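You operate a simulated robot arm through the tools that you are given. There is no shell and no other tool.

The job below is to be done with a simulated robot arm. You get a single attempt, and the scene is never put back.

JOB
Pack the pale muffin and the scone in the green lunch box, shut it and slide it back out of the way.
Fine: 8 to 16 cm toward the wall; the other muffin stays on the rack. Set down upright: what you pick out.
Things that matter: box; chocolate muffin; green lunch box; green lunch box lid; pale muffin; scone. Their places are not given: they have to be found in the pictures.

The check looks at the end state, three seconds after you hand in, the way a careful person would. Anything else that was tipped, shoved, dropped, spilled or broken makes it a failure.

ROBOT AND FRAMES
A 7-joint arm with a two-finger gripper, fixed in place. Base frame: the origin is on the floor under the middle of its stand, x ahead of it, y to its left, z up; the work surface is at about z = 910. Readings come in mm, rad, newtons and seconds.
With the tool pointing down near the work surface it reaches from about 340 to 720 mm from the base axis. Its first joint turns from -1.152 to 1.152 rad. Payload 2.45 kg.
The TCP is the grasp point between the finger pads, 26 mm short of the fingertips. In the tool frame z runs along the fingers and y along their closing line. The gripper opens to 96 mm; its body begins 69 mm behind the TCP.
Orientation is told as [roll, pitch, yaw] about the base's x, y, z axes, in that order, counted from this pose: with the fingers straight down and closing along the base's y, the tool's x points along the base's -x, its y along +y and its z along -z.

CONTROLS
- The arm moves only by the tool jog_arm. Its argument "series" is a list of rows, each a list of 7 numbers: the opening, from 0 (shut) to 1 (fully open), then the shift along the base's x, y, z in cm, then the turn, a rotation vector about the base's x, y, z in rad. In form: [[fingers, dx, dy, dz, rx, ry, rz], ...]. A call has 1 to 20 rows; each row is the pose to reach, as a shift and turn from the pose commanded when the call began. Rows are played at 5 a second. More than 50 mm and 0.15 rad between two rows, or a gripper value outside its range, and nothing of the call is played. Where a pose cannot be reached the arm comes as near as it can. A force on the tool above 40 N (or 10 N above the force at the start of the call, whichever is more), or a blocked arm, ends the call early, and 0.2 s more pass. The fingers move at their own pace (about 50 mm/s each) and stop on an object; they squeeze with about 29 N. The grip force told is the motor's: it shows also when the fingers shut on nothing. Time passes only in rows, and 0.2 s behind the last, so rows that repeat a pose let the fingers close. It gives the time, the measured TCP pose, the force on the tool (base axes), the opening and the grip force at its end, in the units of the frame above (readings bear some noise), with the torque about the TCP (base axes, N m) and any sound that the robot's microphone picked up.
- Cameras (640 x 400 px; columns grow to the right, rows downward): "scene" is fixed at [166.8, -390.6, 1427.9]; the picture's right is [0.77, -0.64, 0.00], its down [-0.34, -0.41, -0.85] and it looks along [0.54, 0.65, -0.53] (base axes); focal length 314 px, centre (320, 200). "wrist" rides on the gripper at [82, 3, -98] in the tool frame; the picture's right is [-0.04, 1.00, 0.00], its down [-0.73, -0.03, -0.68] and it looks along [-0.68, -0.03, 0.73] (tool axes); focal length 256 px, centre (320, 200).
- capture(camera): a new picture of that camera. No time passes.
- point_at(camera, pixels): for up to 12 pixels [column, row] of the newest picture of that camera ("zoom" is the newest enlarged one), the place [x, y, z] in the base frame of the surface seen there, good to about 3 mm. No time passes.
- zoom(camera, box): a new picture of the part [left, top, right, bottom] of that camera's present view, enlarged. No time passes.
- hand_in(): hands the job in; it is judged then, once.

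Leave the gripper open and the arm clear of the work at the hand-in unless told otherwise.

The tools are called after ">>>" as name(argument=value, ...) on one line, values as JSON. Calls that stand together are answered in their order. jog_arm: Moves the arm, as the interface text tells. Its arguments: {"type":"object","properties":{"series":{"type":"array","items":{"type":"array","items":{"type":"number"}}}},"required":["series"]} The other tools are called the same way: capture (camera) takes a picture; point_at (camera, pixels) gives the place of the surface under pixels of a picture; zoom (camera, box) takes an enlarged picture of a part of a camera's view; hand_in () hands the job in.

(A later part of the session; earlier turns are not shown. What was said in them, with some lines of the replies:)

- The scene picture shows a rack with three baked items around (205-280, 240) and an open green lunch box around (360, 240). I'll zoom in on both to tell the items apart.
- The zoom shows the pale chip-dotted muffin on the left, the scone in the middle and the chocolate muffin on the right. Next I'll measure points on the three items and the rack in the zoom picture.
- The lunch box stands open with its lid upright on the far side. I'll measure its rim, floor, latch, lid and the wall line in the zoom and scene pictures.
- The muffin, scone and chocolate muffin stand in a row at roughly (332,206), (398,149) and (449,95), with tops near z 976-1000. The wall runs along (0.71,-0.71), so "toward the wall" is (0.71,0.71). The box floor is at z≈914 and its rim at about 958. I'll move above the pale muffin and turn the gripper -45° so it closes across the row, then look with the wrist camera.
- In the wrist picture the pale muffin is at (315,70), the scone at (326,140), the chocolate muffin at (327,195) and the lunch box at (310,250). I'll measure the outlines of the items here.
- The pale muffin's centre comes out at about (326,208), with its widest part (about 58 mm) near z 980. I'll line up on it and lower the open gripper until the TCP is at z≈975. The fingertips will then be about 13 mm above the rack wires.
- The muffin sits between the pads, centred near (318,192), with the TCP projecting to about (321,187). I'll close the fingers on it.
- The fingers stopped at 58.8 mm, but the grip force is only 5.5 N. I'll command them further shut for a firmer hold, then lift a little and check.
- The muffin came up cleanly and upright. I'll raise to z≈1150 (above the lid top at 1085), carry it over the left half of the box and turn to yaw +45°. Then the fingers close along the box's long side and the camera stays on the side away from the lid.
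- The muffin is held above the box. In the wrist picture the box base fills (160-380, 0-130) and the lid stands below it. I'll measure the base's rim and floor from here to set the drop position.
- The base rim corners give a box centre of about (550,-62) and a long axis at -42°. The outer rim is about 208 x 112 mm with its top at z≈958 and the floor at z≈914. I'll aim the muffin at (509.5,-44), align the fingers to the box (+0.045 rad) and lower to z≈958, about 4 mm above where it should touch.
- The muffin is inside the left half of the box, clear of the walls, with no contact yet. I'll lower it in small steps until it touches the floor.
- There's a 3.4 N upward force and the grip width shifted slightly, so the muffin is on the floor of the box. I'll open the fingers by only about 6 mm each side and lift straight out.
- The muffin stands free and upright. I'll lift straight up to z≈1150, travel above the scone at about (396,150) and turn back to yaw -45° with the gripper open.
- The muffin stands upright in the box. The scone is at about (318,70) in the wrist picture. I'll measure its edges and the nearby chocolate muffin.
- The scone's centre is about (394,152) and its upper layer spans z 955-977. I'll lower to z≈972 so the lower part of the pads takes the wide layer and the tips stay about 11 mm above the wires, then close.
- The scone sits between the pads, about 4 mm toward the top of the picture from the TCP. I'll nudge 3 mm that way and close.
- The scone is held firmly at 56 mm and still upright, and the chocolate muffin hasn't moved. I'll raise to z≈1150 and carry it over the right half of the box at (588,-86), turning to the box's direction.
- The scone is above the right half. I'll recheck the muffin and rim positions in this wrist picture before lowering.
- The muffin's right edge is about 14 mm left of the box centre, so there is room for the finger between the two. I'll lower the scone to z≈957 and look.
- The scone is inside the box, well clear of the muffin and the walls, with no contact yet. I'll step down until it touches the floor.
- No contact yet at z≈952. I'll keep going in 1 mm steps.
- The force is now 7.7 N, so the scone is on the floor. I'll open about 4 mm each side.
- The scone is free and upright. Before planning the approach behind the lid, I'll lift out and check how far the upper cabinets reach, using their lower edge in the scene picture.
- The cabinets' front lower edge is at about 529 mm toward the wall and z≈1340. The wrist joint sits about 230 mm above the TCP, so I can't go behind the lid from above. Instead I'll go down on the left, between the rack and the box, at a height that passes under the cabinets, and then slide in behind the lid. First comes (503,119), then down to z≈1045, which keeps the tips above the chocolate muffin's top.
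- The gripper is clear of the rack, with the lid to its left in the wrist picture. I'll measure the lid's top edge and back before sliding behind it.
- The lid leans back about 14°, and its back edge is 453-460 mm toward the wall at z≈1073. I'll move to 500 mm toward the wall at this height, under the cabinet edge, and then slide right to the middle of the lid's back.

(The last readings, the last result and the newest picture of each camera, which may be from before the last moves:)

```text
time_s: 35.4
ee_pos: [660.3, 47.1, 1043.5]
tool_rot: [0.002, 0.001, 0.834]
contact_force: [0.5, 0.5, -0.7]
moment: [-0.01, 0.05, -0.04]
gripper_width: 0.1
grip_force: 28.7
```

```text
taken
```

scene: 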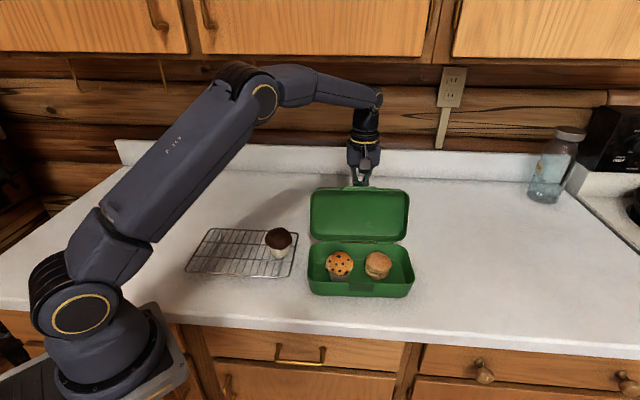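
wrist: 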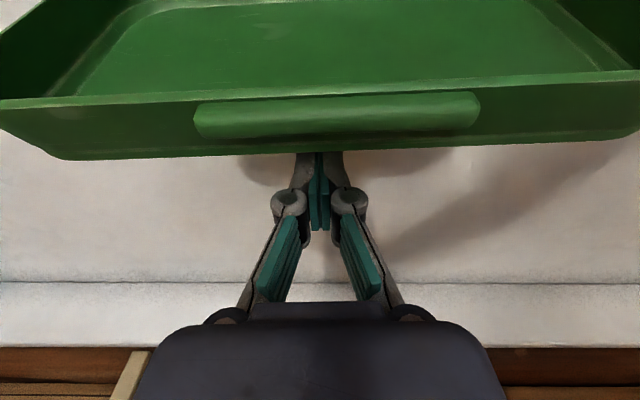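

The closed fingers are behind the lid, near its middle. I'll pull slowly toward the front (-0.673,-0.740) to swing the lid up past vertical.

>>> jog_arm(series=[[0, -0.67, -0.74, 0, 0, 0, 0], [0, -1.35, -1.48, 0, 0, 0, 0], [0, -2.02, -2.22, 0, 0, 0, 0], [0, -2.69, -2.96, 0, 0, 0, 0], [0, -3.37, -3.7, 0, 0, 0, 0], [0, -4.04, -4.44, 0, 0, 0, 0], [0, -4.71, -5.18, 0, 0, 0, 0]])

>>> capture(camera="scene")

>>> capture(camera="wrist")

```text
time_s: 36.5
ee_pos: [632.5, 17.3, 1051.2]
tool_rot: [-0.01, -0.016, 0.833]
contact_force: [0.0, 1.2, 4.0]
moment: [-0.02, 0.07, -0.06]
gripper_width: 0.0
grip_force: 28.8
stopped in row 5: the force on the tool passed its limit at 45 N (the readings are from after the stop); the commanded pose is now the measured one
```

```text
taken
```

scene: 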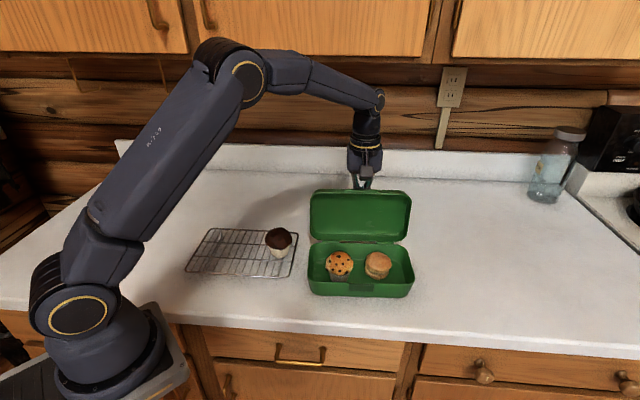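

```text
taken
```

wrist: 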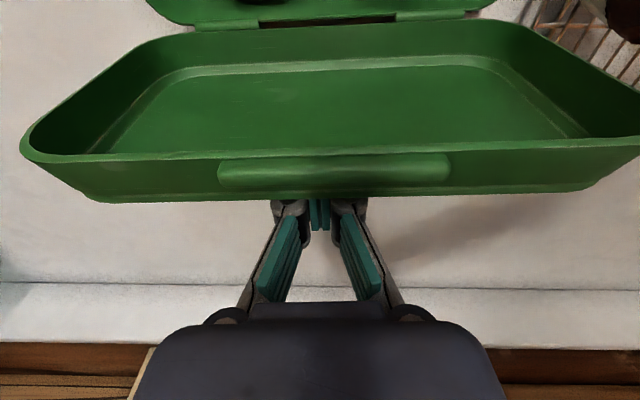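

The call stopped at 45 N after contact with the lid, and the tool crept up about 7 mm. I'll check whether the box moved or the lid turned.

>>> zoom(camera="scene", box=[280, 170, 440, 310])

>>> point_at(camera="wrist", pixels=[[335, 175], [335, 160], [335, 196], [330, 40], [330, 75], [330, 110], [40, 140], [590, 140], [100, 200], [585, 190], [250, 5], [420, 5]])

```text
2.86 times, centred on (360, 240) of scene
```

zoom: 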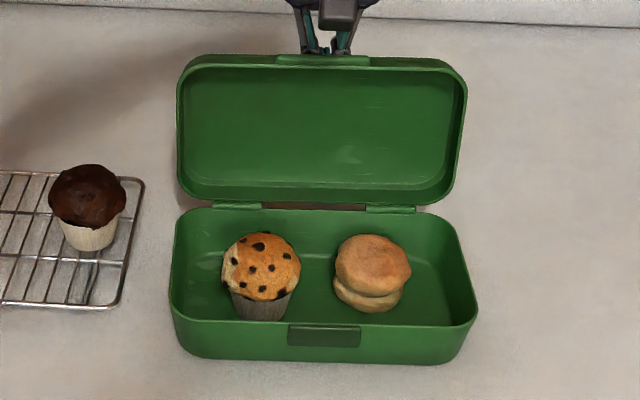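

```text
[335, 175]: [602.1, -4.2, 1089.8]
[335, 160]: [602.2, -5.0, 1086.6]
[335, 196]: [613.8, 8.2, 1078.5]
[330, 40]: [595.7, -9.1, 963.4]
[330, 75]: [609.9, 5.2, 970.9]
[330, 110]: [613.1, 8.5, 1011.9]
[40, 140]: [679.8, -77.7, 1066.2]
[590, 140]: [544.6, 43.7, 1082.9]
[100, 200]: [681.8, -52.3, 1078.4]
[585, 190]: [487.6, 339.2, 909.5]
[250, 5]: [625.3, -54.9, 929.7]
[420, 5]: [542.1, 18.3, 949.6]
```

The base hasn't moved. The lid swung about 10° forward and stayed there, with its top now at about 423 mm, so the 45 N was an impact spike from contacting too fast. I'll continue at 4 mm per row and level out the small tool tilt.

>>> jog_arm(series=[[0, -0.27, -0.3, 0, 0.005, 0.008, 0], [0, -0.54, -0.59, 0, 0.01, 0.016, 0], [0, -0.81, -0.89, 0, 0.01, 0.016, 0], [0, -1.08, -1.18, 0, 0.01, 0.016, 0], [0, -1.35, -1.48, 0, 0.01, 0.016, 0], [0, -1.62, -1.78, 0, 0.01, 0.016, 0], [0, -1.88, -2.07, 0, 0.01, 0.016, 0], [0, -2.15, -2.37, 0, 0.01, 0.016, 0], [0, -2.42, -2.66, 0, 0.01, 0.016, 0], [0, -2.69, -2.96, 0, 0.01, 0.016, 0], [0, -2.96, -3.26, 0, 0.01, 0.016, 0], [0, -3.23, -3.55, 0, 0.01, 0.016, 0]])

>>> zoom(camera="scene", box=[280, 150, 440, 310])

>>> capture(camera="wrist")

```text
time_s: 37.6
ee_pos: [624.2, 8.4, 1054.1]
tool_rot: [0.003, -0.024, 0.835]
contact_force: [0.2, -0.6, -0.5]
moment: [-0.02, 0.05, 0.01]
gripper_width: 0.0
grip_force: 28.1
stopped in row 5: the force on the tool passed its limit at 41 N (the readings are from after the stop); the commanded pose is now the measured one
```

```text
2.50 times, centred on (360, 230) of scene
```

zoom: 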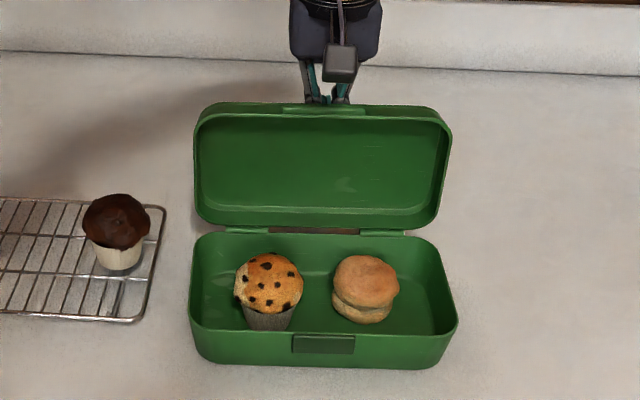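

```text
taken
```

wrist: 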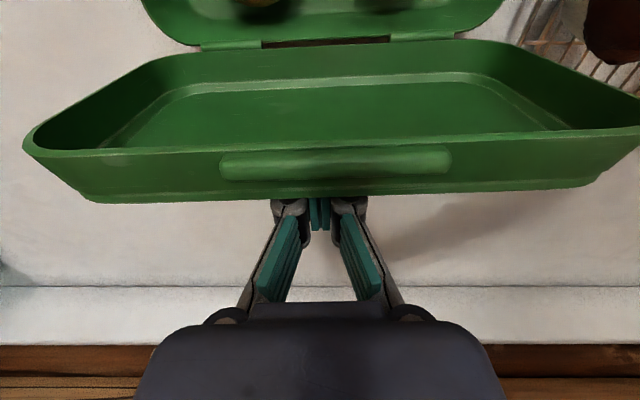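

It stopped at 41 N again, but the base is still in place (left edge ≈307 px, right ≈415 px) and the lid has turned further. I'll measure the lid and look at the contact from close up.

>>> zoom(camera="wrist", box=[220, 120, 420, 260])

>>> point_at(camera="wrist", pixels=[[335, 170], [335, 150], [335, 192], [330, 100], [330, 60], [40, 140], [600, 135], [230, 44], [430, 36]])

>>> zoom(camera="scene", box=[320, 130, 400, 210])

```text
2.86 times, centred on (320, 190) of wrist
```

zoom: 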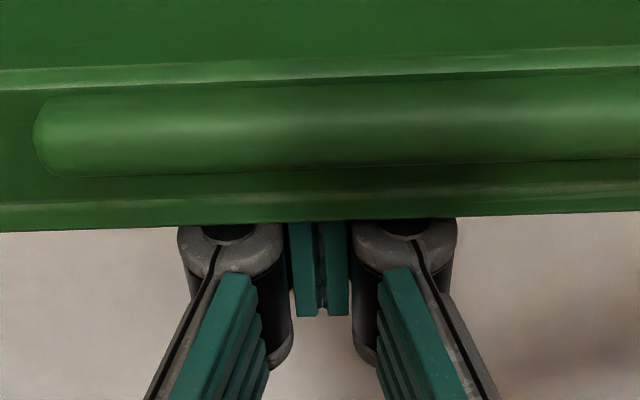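

```text
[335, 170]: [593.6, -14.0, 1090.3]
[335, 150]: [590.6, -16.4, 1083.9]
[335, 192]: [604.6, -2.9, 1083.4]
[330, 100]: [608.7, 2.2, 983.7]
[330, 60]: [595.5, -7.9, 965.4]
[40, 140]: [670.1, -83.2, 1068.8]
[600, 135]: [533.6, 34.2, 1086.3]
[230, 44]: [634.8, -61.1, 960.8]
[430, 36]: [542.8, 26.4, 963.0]
```

```text
5.00 times, centred on (360, 170) of scene
```

zoom: 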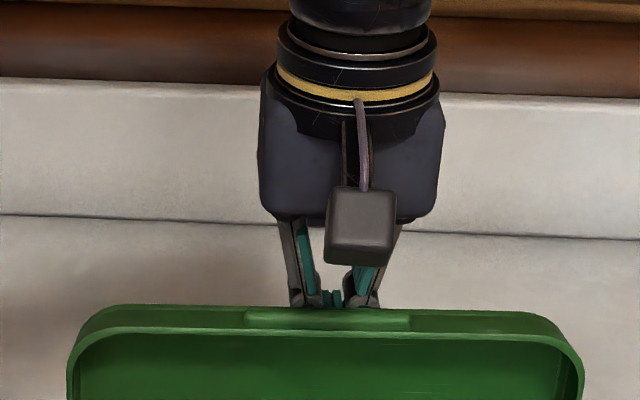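

The lid is now nearly vertical (top about 410 mm against a hinge at about 404 mm), and the finger knuckles are right behind its edge. I'll push on more slowly, at 2 mm per row, so it tips past vertical.

>>> jog_arm(series=[[0, -0.13, -0.15, 0, 0, 0.004, 0], [0, -0.27, -0.3, 0, 0, 0.008, 0], [0, -0.4, -0.44, 0, 0, 0.012, 0], [0, -0.54, -0.59, 0, 0, 0.016, 0], [0, -0.67, -0.74, 0, 0, 0.02, 0], [0, -0.81, -0.89, 0, 0, 0.02, 0], [0, -0.94, -1.04, 0, 0, 0.02, 0], [0, -1.08, -1.18, 0, 0, 0.02, 0], [0, -1.21, -1.33, 0, 0, 0.02, 0], [0, -1.35, -1.48, 0, 0, 0.02, 0], [0, -1.48, -1.63, 0, 0, 0.02, 0], [0, -1.62, -1.78, 0, 0, 0.02, 0], [0, -1.75, -1.92, 0, 0, 0.02, 0], [0, -1.88, -2.07, 0, 0, 0.02, 0], [0, -2.02, -2.22, 0, 0, 0.02, 0]])

>>> zoom(camera="scene", box=[280, 150, 440, 310])

>>> capture(camera="wrist")

```text
time_s: 40.8
ee_pos: [603.6, -12.8, 1055.2]
tool_rot: [0.017, -0.011, 0.835]
contact_force: [0.9, 0.0, -0.7]
moment: [0.01, -0.03, 0.02]
gripper_width: 0.2
grip_force: 28.5
```

```text
2.50 times, centred on (360, 230) of scene
```

zoom: 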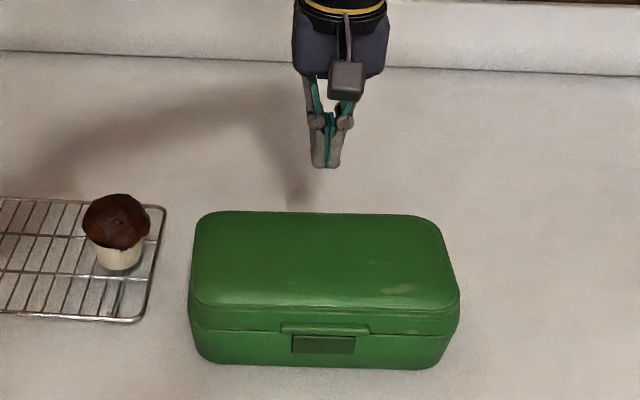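

```text
taken
```

wrist: 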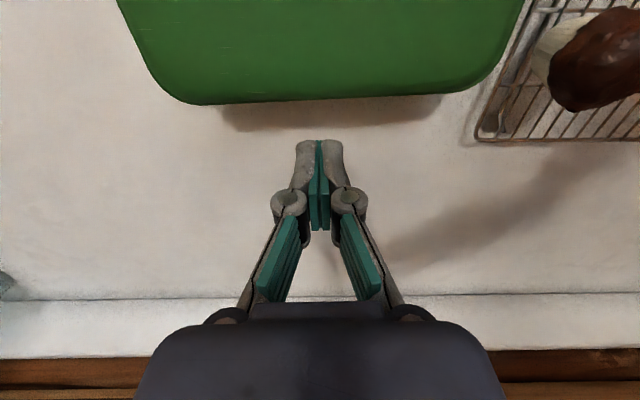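

The lid has fallen shut on its own. I'll look closely to see whether it is fully closed and level, and whether the base moved.

>>> zoom(camera="scene", box=[295, 215, 425, 305])

>>> capture(camera="scene")

```text
4.44 times, centred on (360, 260) of scene
```

zoom: 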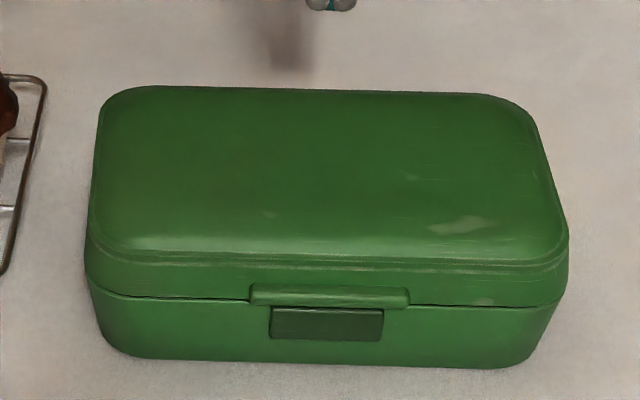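

```text
taken
```

scene: 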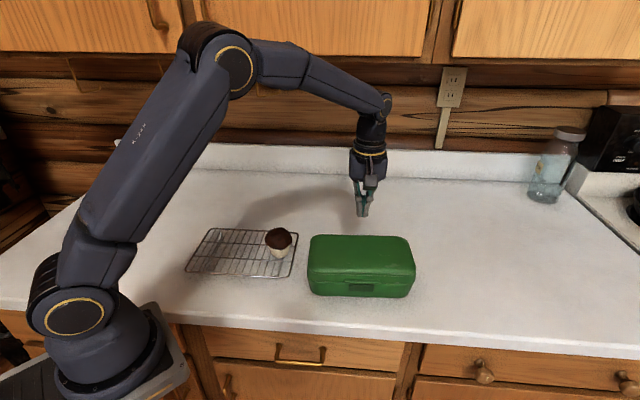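

The lid looks closed. I'll measure heights across its top and along the seam to confirm it is level and seated, and get the new corner positions.

>>> zoom(camera="scene", box=[295, 215, 425, 305])

>>> point_at(camera="zoom", pixels=[[320, 110], [320, 160], [320, 215], [150, 110], [500, 120], [130, 220], [530, 225], [330, 292], [330, 325], [200, 330], [470, 335], [330, 352]])

```text
4.44 times, centred on (360, 260) of scene
```

zoom: 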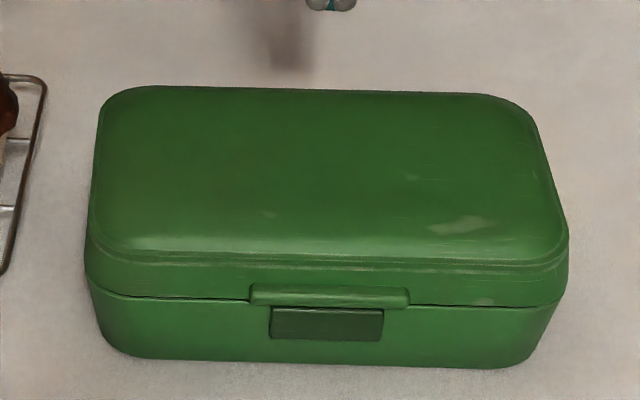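

```text
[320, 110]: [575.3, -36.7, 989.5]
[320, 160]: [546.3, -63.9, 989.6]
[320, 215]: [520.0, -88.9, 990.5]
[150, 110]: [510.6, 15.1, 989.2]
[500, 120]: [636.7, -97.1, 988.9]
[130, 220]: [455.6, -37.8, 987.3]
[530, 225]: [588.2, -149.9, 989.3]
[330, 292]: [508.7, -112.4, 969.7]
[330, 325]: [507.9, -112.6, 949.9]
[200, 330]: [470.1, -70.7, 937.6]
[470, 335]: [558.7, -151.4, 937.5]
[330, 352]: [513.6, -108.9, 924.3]
```

The lid top is level at z≈989-990 all over, so the box is shut. The front face is about 60 mm ahead of the box centre, with the latch sticking out 6 mm in the middle. I'll cross over the box to the front, open the gripper so the fingers straddle the latch, and tilt the tips 0.3 rad toward the wall so they touch low on the base and not the lid. Then I'll lower to z≈947 in front of it.

>>> jog_arm(series=[[0, -2.53, -2.62, 2.6, 0, 0, 0], [0, -5.06, -5.24, 2.6, 0, 0, 0], [0, -7.59, -7.85, 2.6, 0, 0, 0], [0, -10.12, -10.47, 2.6, 0, 0, 0], [0, -12.65, -13.09, 2.6, 0, 0, 0], [1, -12.65, -13.09, 2.6, 0.067, -0.069, 0], [1, -12.65, -13.09, 2.6, 0.135, -0.139, 0], [1, -12.65, -13.09, 2.6, 0.202, -0.208, 0], [1, -12.65, -13.09, 0, 0.202, -0.208, 0], [1, -12.65, -13.09, -4, 0.202, -0.208, 0], [1, -12.65, -13.09, -8, 0.202, -0.208, 0], [1, -12.65, -13.09, -10.7, 0.202, -0.208, 0], [1, -12.65, -13.09, -10.7, 0.202, -0.208, 0]])

>>> capture(camera="scene")

>>> capture(camera="wrist")

```text
time_s: 43.6
ee_pos: [481.0, -144.8, 945.8]
tool_rot: [-0.002, -0.3, 0.838]
contact_force: [0.4, 0.0, 0.1]
moment: [-0.02, 0.01, 0.04]
gripper_width: 96.0
grip_force: 0.0
```

```text
taken
```

scene: 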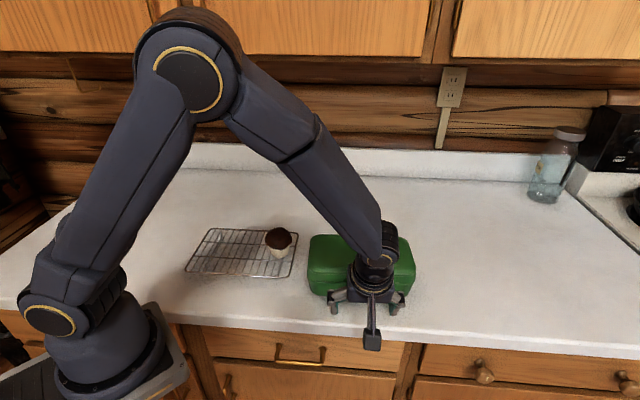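

```text
taken
```

wrist: 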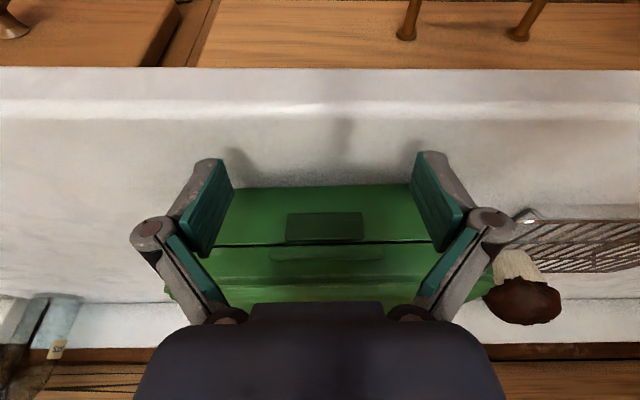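

The open fingers straddle the latch evenly: fingers at about (215,205) and (435,205), latch at (325,227). I'll record the box's reference points before pushing.

>>> point_at(camera="wrist", pixels=[[288, 226], [325, 226], [362, 226], [260, 200], [400, 195], [325, 280], [325, 215], [325, 238]])

>>> zoom(camera="scene", box=[290, 210, 430, 320])

```text
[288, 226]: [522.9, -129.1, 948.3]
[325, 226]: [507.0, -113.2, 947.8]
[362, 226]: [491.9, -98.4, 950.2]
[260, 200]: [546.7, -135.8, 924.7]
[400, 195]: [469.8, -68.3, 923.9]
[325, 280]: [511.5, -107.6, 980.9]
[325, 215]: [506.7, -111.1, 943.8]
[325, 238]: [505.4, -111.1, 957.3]
```

```text
3.64 times, centred on (360, 265) of scene
```

zoom: 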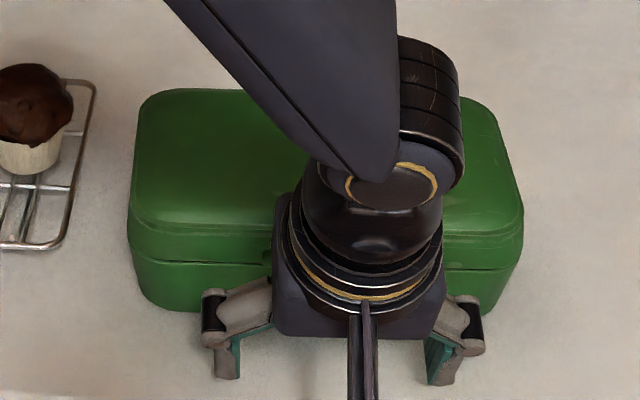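

Latch reference: (507.0,-113.2). I'll approach along (0.707,0.707), slowing to 3 mm per row before contact.

>>> jog_arm(series=[[1, 0.71, 0.71, 0, 0, 0, 0], [1, 1.27, 1.27, 0, 0, 0, 0], [1, 1.56, 1.56, 0, 0, 0, 0], [1, 1.77, 1.77, 0, 0, 0, 0], [1, 1.98, 1.98, 0, 0, 0, 0], [1, 2.19, 2.19, 0, 0, 0, 0], [1, 2.4, 2.4, 0, 0, 0, 0], [1, 2.62, 2.62, 0, 0, 0, 0], [1, 2.83, 2.83, 0, 0, 0, 0]])

>>> capture(camera="wrist")

>>> zoom(camera="scene", box=[290, 190, 430, 310])

```text
time_s: 45.6
ee_pos: [506.2, -116.1, 947.4]
tool_rot: [0.0, -0.299, 0.837]
contact_force: [-0.7, -1.8, 0.1]
moment: [-0.02, -0.01, 0.0]
gripper_width: 96.1
grip_force: 0.0
```

```text
taken
```

wrist: 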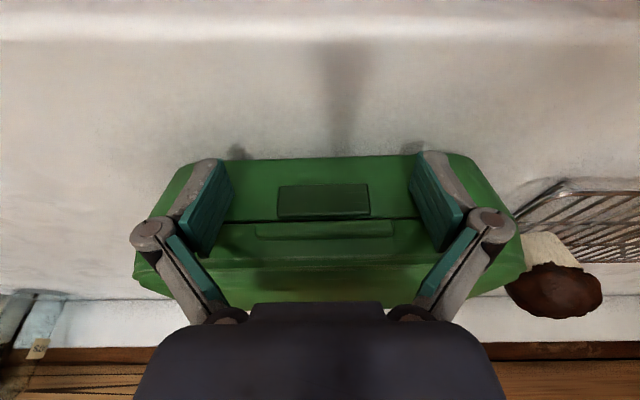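

```text
3.33 times, centred on (360, 250) of scene
```

zoom: 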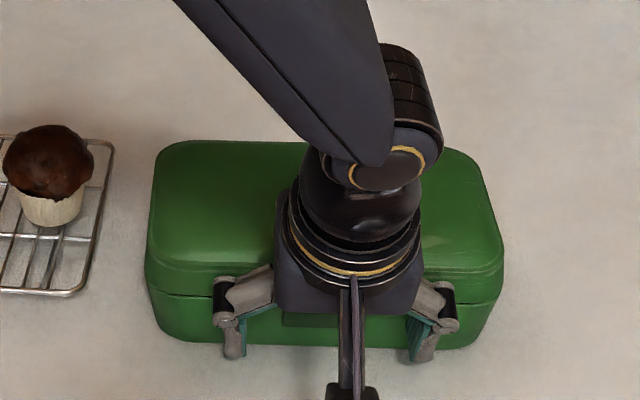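

There's a faint contact force of about 2 N, so the fingers are at the box face. I'll check whether the box has moved yet.

>>> point_at(camera="wrist", pixels=[[280, 202], [324, 202], [368, 202], [255, 175], [395, 172], [145, 215], [505, 200]])

```text
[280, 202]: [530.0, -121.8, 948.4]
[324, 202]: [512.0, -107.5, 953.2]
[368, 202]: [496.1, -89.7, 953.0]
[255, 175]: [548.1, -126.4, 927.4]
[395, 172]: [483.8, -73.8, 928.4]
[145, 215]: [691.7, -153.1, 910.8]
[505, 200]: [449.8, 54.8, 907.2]
```

The latch centre has moved by about 8 mm toward the wall, so the box is sliding under a light push. I'll push on by a further 110 mm at about 30 mm/s, slowing at the end.

>>> jog_arm(series=[[1, 0.28, 0.28, 0, 0, 0, 0], [1, 0.64, 0.64, 0, 0, 0, 0], [1, 1.06, 1.06, 0, 0, 0, 0], [1, 1.48, 1.48, 0, 0, 0, 0], [1, 1.91, 1.91, 0, 0, 0, 0], [1, 2.33, 2.33, 0, 0, 0, 0], [1, 2.76, 2.76, 0, 0, 0, 0], [1, 3.18, 3.18, 0, 0, 0, 0], [1, 3.61, 3.61, 0, 0, 0, 0], [1, 4.03, 4.03, 0, 0, 0, 0], [1, 4.45, 4.45, 0, 0, 0, 0], [1, 4.88, 4.88, 0, 0, 0, 0], [1, 5.3, 5.3, 0, 0, 0, 0], [1, 5.73, 5.73, 0, 0, 0, 0], [1, 6.15, 6.15, 0, 0, 0, 0], [1, 6.58, 6.58, 0, 0, 0, 0], [1, 7.0, 7.0, 0, 0, 0, 0], [1, 7.35, 7.35, 0, 0, 0, 0], [1, 7.6, 7.6, 0, 0, 0, 0], [1, 7.78, 7.78, 0, 0, 0, 0]])

>>> capture(camera="wrist")

>>> capture(camera="scene")

```text
time_s: 49.8
ee_pos: [584.8, -39.0, 948.8]
tool_rot: [-0.003, -0.298, 0.838]
contact_force: [-1.1, -1.6, 1.2]
moment: [-0.01, 0.0, -0.03]
gripper_width: 95.8
grip_force: 0.0
```

```text
taken
```

wrist: 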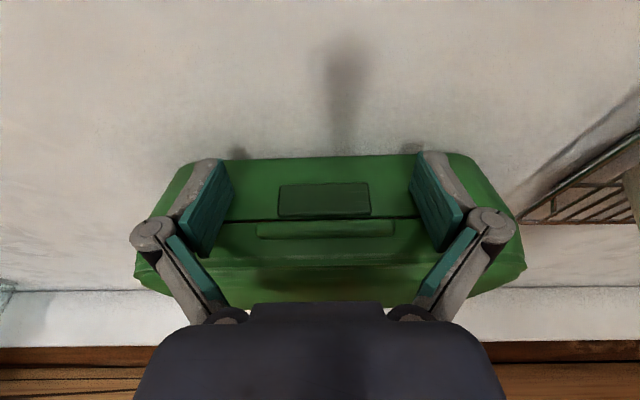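

```text
taken
```

scene: 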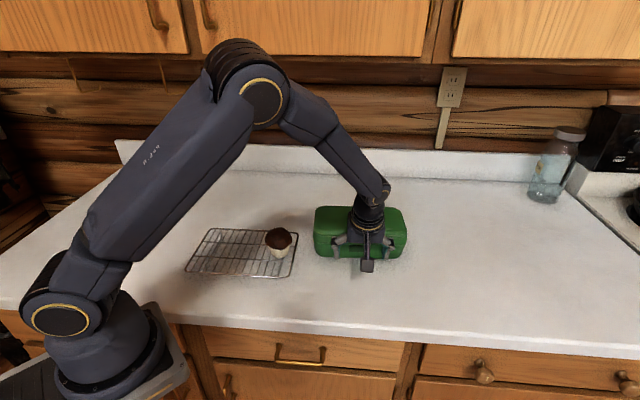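

The box slid smoothly with the fingers. I'll measure the latch again to get the total displacement.

>>> point_at(camera="wrist", pixels=[[280, 202], [288, 202], [324, 202], [362, 202], [368, 202], [324, 192], [324, 211], [255, 175], [395, 172]])

```text
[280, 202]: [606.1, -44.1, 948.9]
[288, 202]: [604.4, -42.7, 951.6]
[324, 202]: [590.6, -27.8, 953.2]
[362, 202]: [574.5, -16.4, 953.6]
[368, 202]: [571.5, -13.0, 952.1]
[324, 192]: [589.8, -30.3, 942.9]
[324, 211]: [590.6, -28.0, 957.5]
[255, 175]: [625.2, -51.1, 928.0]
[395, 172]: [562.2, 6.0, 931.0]
```

The latch centre is now (590.3,-28.7), about 118 mm toward the wall with almost no sideways drift, so it's well inside 8-16 cm. I'll back off, rise and straighten the tool.

>>> jog_arm(series=[[1, -0.35, -0.35, 0, 0, 0, 0], [1, -1.06, -1.06, 0, 0, 0, 0], [1, -2.12, -2.12, 0, 0, 0, 0], [1, -3.54, -3.54, 0, 0, 0, 0], [1, -4.24, -4.24, 2, 0, 0, 0], [1, -4.24, -4.24, 6, 0, 0, 0], [1, -4.24, -4.24, 10.5, 0, 0, 0], [1, -4.24, -4.24, 15, -0.074, 0.067, 0], [1, -4.24, -4.24, 19, -0.148, 0.135, 0], [1, -4.24, -4.24, 23, -0.222, 0.202, 0], [1, -4.24, -4.24, 23, -0.222, 0.202, 0]])

>>> capture(camera="scene")

>>> capture(camera="wrist")

```text
time_s: 52.2
ee_pos: [541.8, -81.0, 1178.4]
tool_rot: [-0.001, 0.001, 0.838]
contact_force: [-0.8, 0.8, 0.2]
moment: [0.02, 0.03, -0.04]
gripper_width: 95.9
grip_force: 0.0
```

```text
taken
```

scene: 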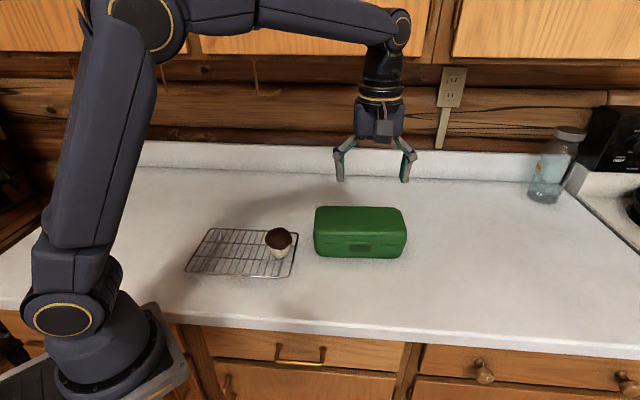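

```text
taken
```

wrist: 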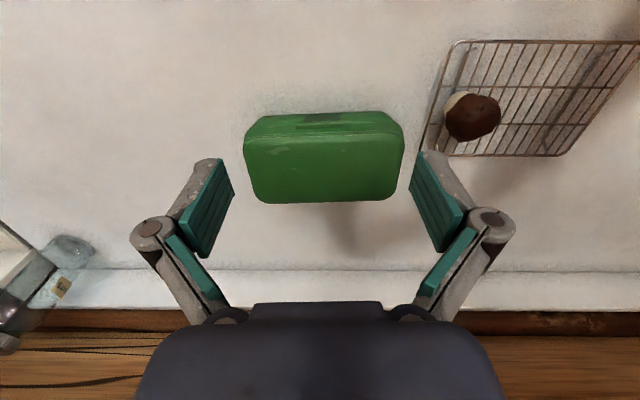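

The box sits back from the edge with its lid down. The chocolate muffin is still upright on the rack. I'll check the seam and lid heights close up.

>>> zoom(camera="scene", box=[300, 190, 420, 270])

>>> point_at(camera="zoom", pixels=[[320, 105], [320, 150], [320, 195], [130, 110], [510, 110], [120, 190], [530, 200], [318, 250], [318, 295], [318, 318], [180, 300], [480, 300]])

>>> zoom(camera="wrist", box=[220, 90, 430, 220])

```text
5.00 times, centred on (360, 230) of scene
```

zoom: 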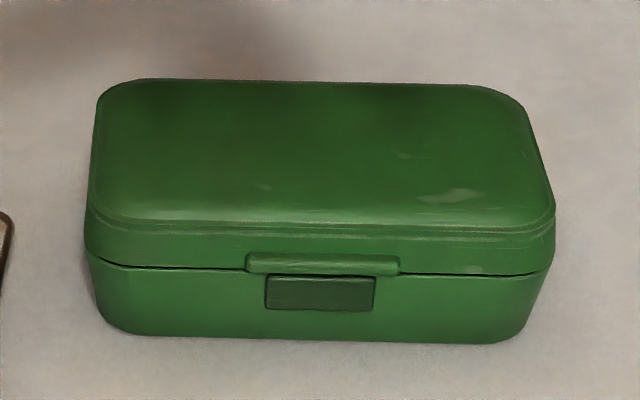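

```text
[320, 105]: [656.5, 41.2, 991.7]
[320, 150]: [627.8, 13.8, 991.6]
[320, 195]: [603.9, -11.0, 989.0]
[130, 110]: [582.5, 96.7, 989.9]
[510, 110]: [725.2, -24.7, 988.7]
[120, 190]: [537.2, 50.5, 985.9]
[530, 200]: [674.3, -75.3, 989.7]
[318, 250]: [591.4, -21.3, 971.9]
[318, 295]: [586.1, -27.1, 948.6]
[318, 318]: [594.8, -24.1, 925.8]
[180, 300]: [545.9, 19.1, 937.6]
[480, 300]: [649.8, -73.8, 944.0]
```

```text
3.05 times, centred on (325, 155) of wrist
```

zoom: 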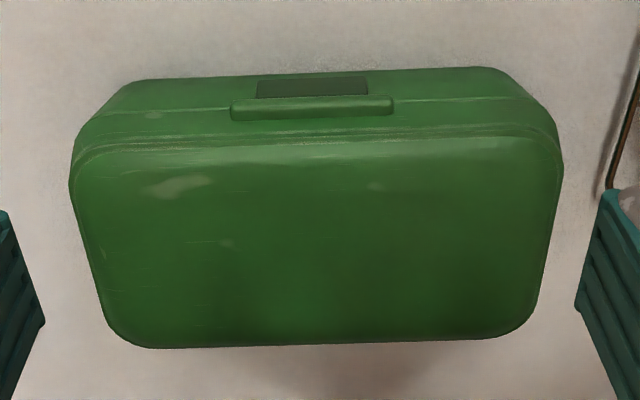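

The lid is level at z≈989-991 with a tight, even seam. To be sure it's seated I'll press gently on the lid just behind the latch with closed fingers. First I'll move above (608,-9) to z≈1025, which puts the tips about 9 mm above the lid.

>>> jog_arm(series=[[0, 2.2, 2.4, -2, 0, 0, 0], [0, 4.5, 4.8, -5, 0, 0, 0], [0, 6.68, 7.2, -8, 0, 0, 0], [0, 6.68, 7.2, -11, 0, 0, 0], [0, 6.68, 7.2, -13.5, 0, 0, 0], [0, 6.68, 7.2, -15.2, 0, 0, 0], [0, 6.68, 7.2, -15.2, 0, 0, 0]])

>>> capture(camera="wrist")

>>> zoom(camera="scene", box=[300, 170, 420, 270])

```text
time_s: 53.8
ee_pos: [607.4, -7.4, 1025.3]
tool_rot: [0.0, 0.002, 0.839]
contact_force: [-0.4, 1.3, 0.4]
moment: [-0.02, 0.0, 0.01]
gripper_width: 0.0
grip_force: 28.5
```

```text
taken
```

wrist: 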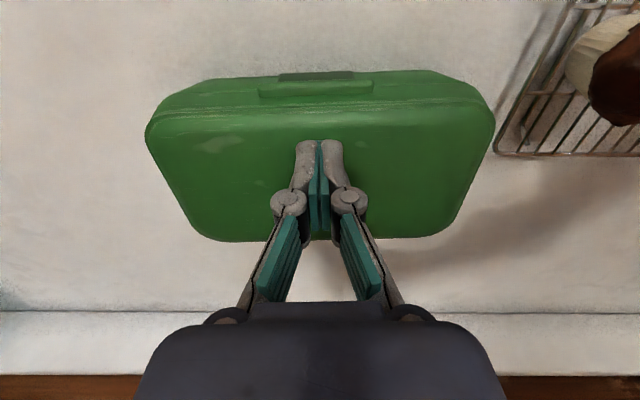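

```text
4.00 times, centred on (360, 220) of scene
```

zoom: 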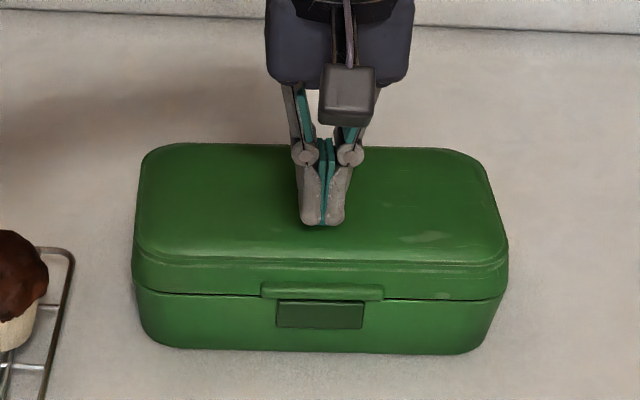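

The closed fingertips are over the front-middle of the lid. I'll come down in small steps to press lightly, watching the force.

>>> jog_arm(series=[[0, 0, 0, -0.3, 0, 0, 0], [0, 0, 0, -0.6, 0, 0, 0], [0, 0, 0, -0.8, 0, 0, 0], [0, 0, 0, -0.9, 0, 0, 0], [0, 0, 0, -1.0, 0, 0, 0], [0, 0, 0, -1.0, 0, 0, 0]])

```text
time_s: 55.2
ee_pos: [607.1, -7.1, 1015.1]
tool_rot: [0.0, 0.001, 0.837]
contact_force: [0.3, 0.7, 0.5]
moment: [-0.01, 0.04, -0.01]
gripper_width: 0.2
grip_force: 28.5
```

No contact yet at z≈1015. I'll continue in 1 mm steps.

>>> jog_arm(series=[[0, 0, 0, -0.1, 0, 0, 0], [0, 0, 0, -0.2, 0, 0, 0], [0, 0, 0, -0.25, 0, 0, 0], [0, 0, 0, -0.25, 0, 0, 0]])

```text
time_s: 56.2
ee_pos: [607.9, -8.4, 1013.4]
tool_rot: [-0.002, -0.002, 0.839]
contact_force: [-3.2, 0.8, 15.1]
moment: [0.1, 0.06, 0.02]
gripper_width: 6.1
grip_force: 28.0
```

The lid took 15 N with only about 1 mm of travel and no click, so it's solidly seated. I'll lift straight up, then open the gripper and move away to the starting area.

>>> jog_arm(series=[[0, 0, 0, 0.5, 0, 0, 0], [0, 0, 0, 2, 0, 0, 0], [0, 0, 0, 5, 0, 0, 0], [0.3, -2, -0.5, 9, 0, 0, 0], [0.6, -5, 0, 13, 0, 0, 0], [1, -8, 2, 16.5, 0, 0, -0.1], [1, -11, 5, 19, 0, 0, -0.2], [1, -14, 8.5, 20.5, 0, 0, -0.3], [1, -17, 12, 21, 0, 0, -0.4], [1, -18.5, 15.5, 21, 0, 0, -0.5], [1, -18.5, 15.5, 21, 0, 0, -0.6], [1, -18.5, 15.5, 21, 0, 0, -0.6]])

>>> capture(camera="scene")

>>> zoom(camera="scene", box=[180, 190, 430, 300])

```text
refused: row 5 steps farther than a row can; nothing moved
```

```text
taken
```

scene: 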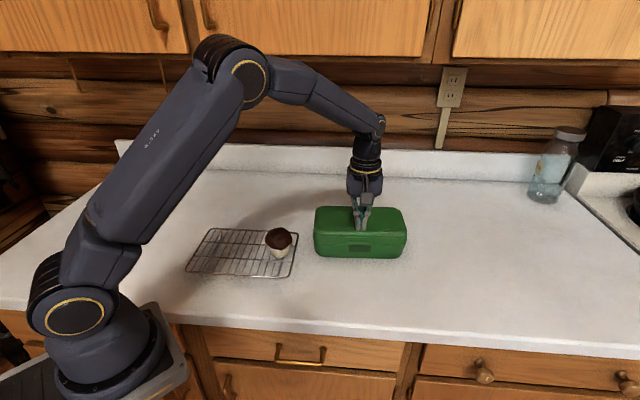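

```text
2.56 times, centred on (305, 245) of scene
```

zoom: 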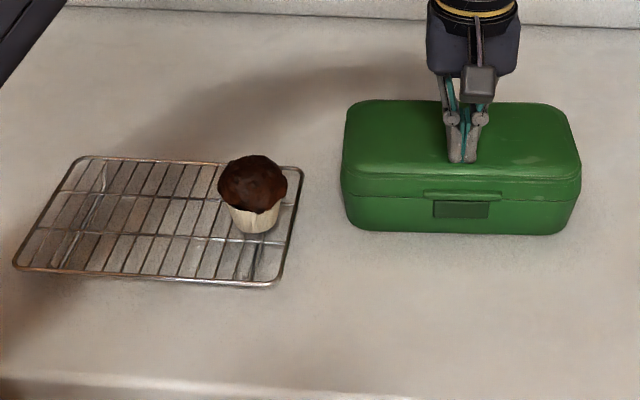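

The call was refused because one step was too long, and nothing moved. I'll repeat the retreat with smaller steps: straight up first, then away.

>>> jog_arm(series=[[0, 0, 0, 0.5, 0, 0, 0], [0, 0, 0, 2, 0, 0, 0], [0, 0, 0, 5, 0, 0, 0], [0.2, 0, 0, 9, 0, 0, 0], [0.5, -1.5, 0.5, 12.5, 0, 0, 0], [0.8, -3.5, 1.5, 15.5, 0, 0, -0.1], [1, -6, 3, 18, 0, 0, -0.2], [1, -8.5, 5, 20, 0, 0, -0.3], [1, -11, 7.5, 21, 0, 0, -0.4], [1, -13.5, 10.5, 21, 0, 0, -0.5], [1, -16, 13.5, 21, 0, 0, -0.6], [1, -18.5, 16, 21, 0, 0, -0.7], [1, -18.5, 16, 21, 0, 0, -0.8], [1, -18.5, 16, 21, 0, 0, -0.8]])

>>> capture(camera="scene")

>>> capture(camera="wrist")

>>> zoom(camera="scene", box=[180, 190, 430, 300])

```text
time_s: 59.2
ee_pos: [420.6, 153.8, 1223.4]
tool_rot: [0.0, 0.0, 0.035]
contact_force: [1.4, -0.7, 0.6]
moment: [0.01, -0.02, -0.01]
gripper_width: 95.9
grip_force: 0.0
```

```text
taken
```

scene: 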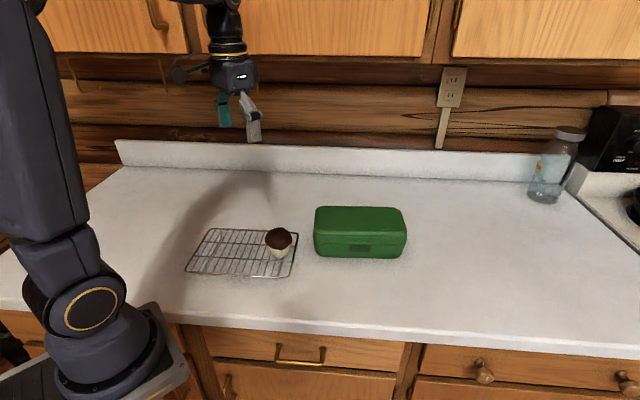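

```text
taken
```

wrist: 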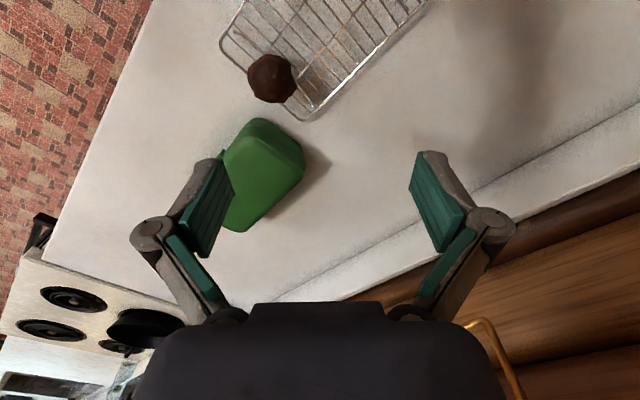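

```text
2.56 times, centred on (305, 245) of scene
```

zoom: 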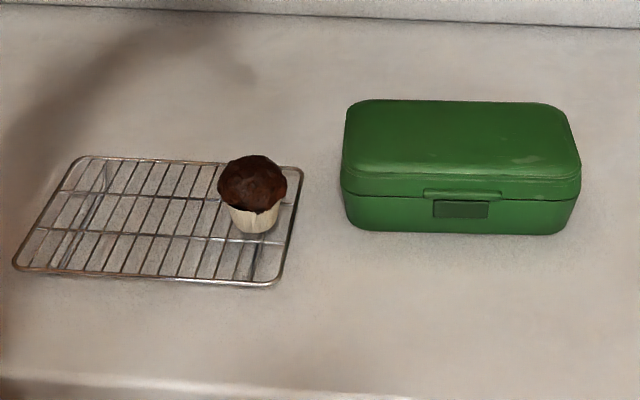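

The arm is back near its start with the gripper open. The box is shut and set back, and the chocolate muffin stands on its rack as before. I'll do a last position check on the latch and the rack corners.

>>> point_at(camera="zoom", pixels=[[461, 209], [461, 120], [461, 165], [20, 267], [272, 284], [300, 170], [255, 225]])

```text
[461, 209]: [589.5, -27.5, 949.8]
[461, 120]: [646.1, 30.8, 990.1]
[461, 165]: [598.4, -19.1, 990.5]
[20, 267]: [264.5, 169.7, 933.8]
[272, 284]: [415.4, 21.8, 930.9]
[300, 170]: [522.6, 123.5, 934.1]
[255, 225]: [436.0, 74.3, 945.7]
```

The latch went from (507.6,-110.8) to (589.5,-27.5), which is about 117 mm straight toward the wall. The lid is level at z≈990, and the rack and chocolate muffin are where they were at the start. Both baked goods were set down upright inside before closing, so I'm handing in.

>>> hand_in()

```text
The job is handed in.
```

The pale muffin and the scone are packed in the green lunch box, the lid is shut, and the box has been slid back toward the wall. The job is handed in; I haven't seen the check's result.

- **Packing:** both were set down upright on the box floor before I closed the lid. I couldn't look inside after closing it.
- **Lid:** it measures level all over. It also took a light 15 N press with almost no give, so it looks properly seated.
- **Slide:** the box moved about 117 mm straight toward the wall, inside the 8 to 16 cm you gave.
- **Left alone:** the chocolate muffin is still upright on the rack, and neither it nor the rack moved measurably.

While I was swinging the lid over, two pushes stopped early when the force on the arm reached 45 N and 41 N. The lower half of the box did not move either time, and a slower push closed the lid. The arm finished near its starting position with the gripper open.
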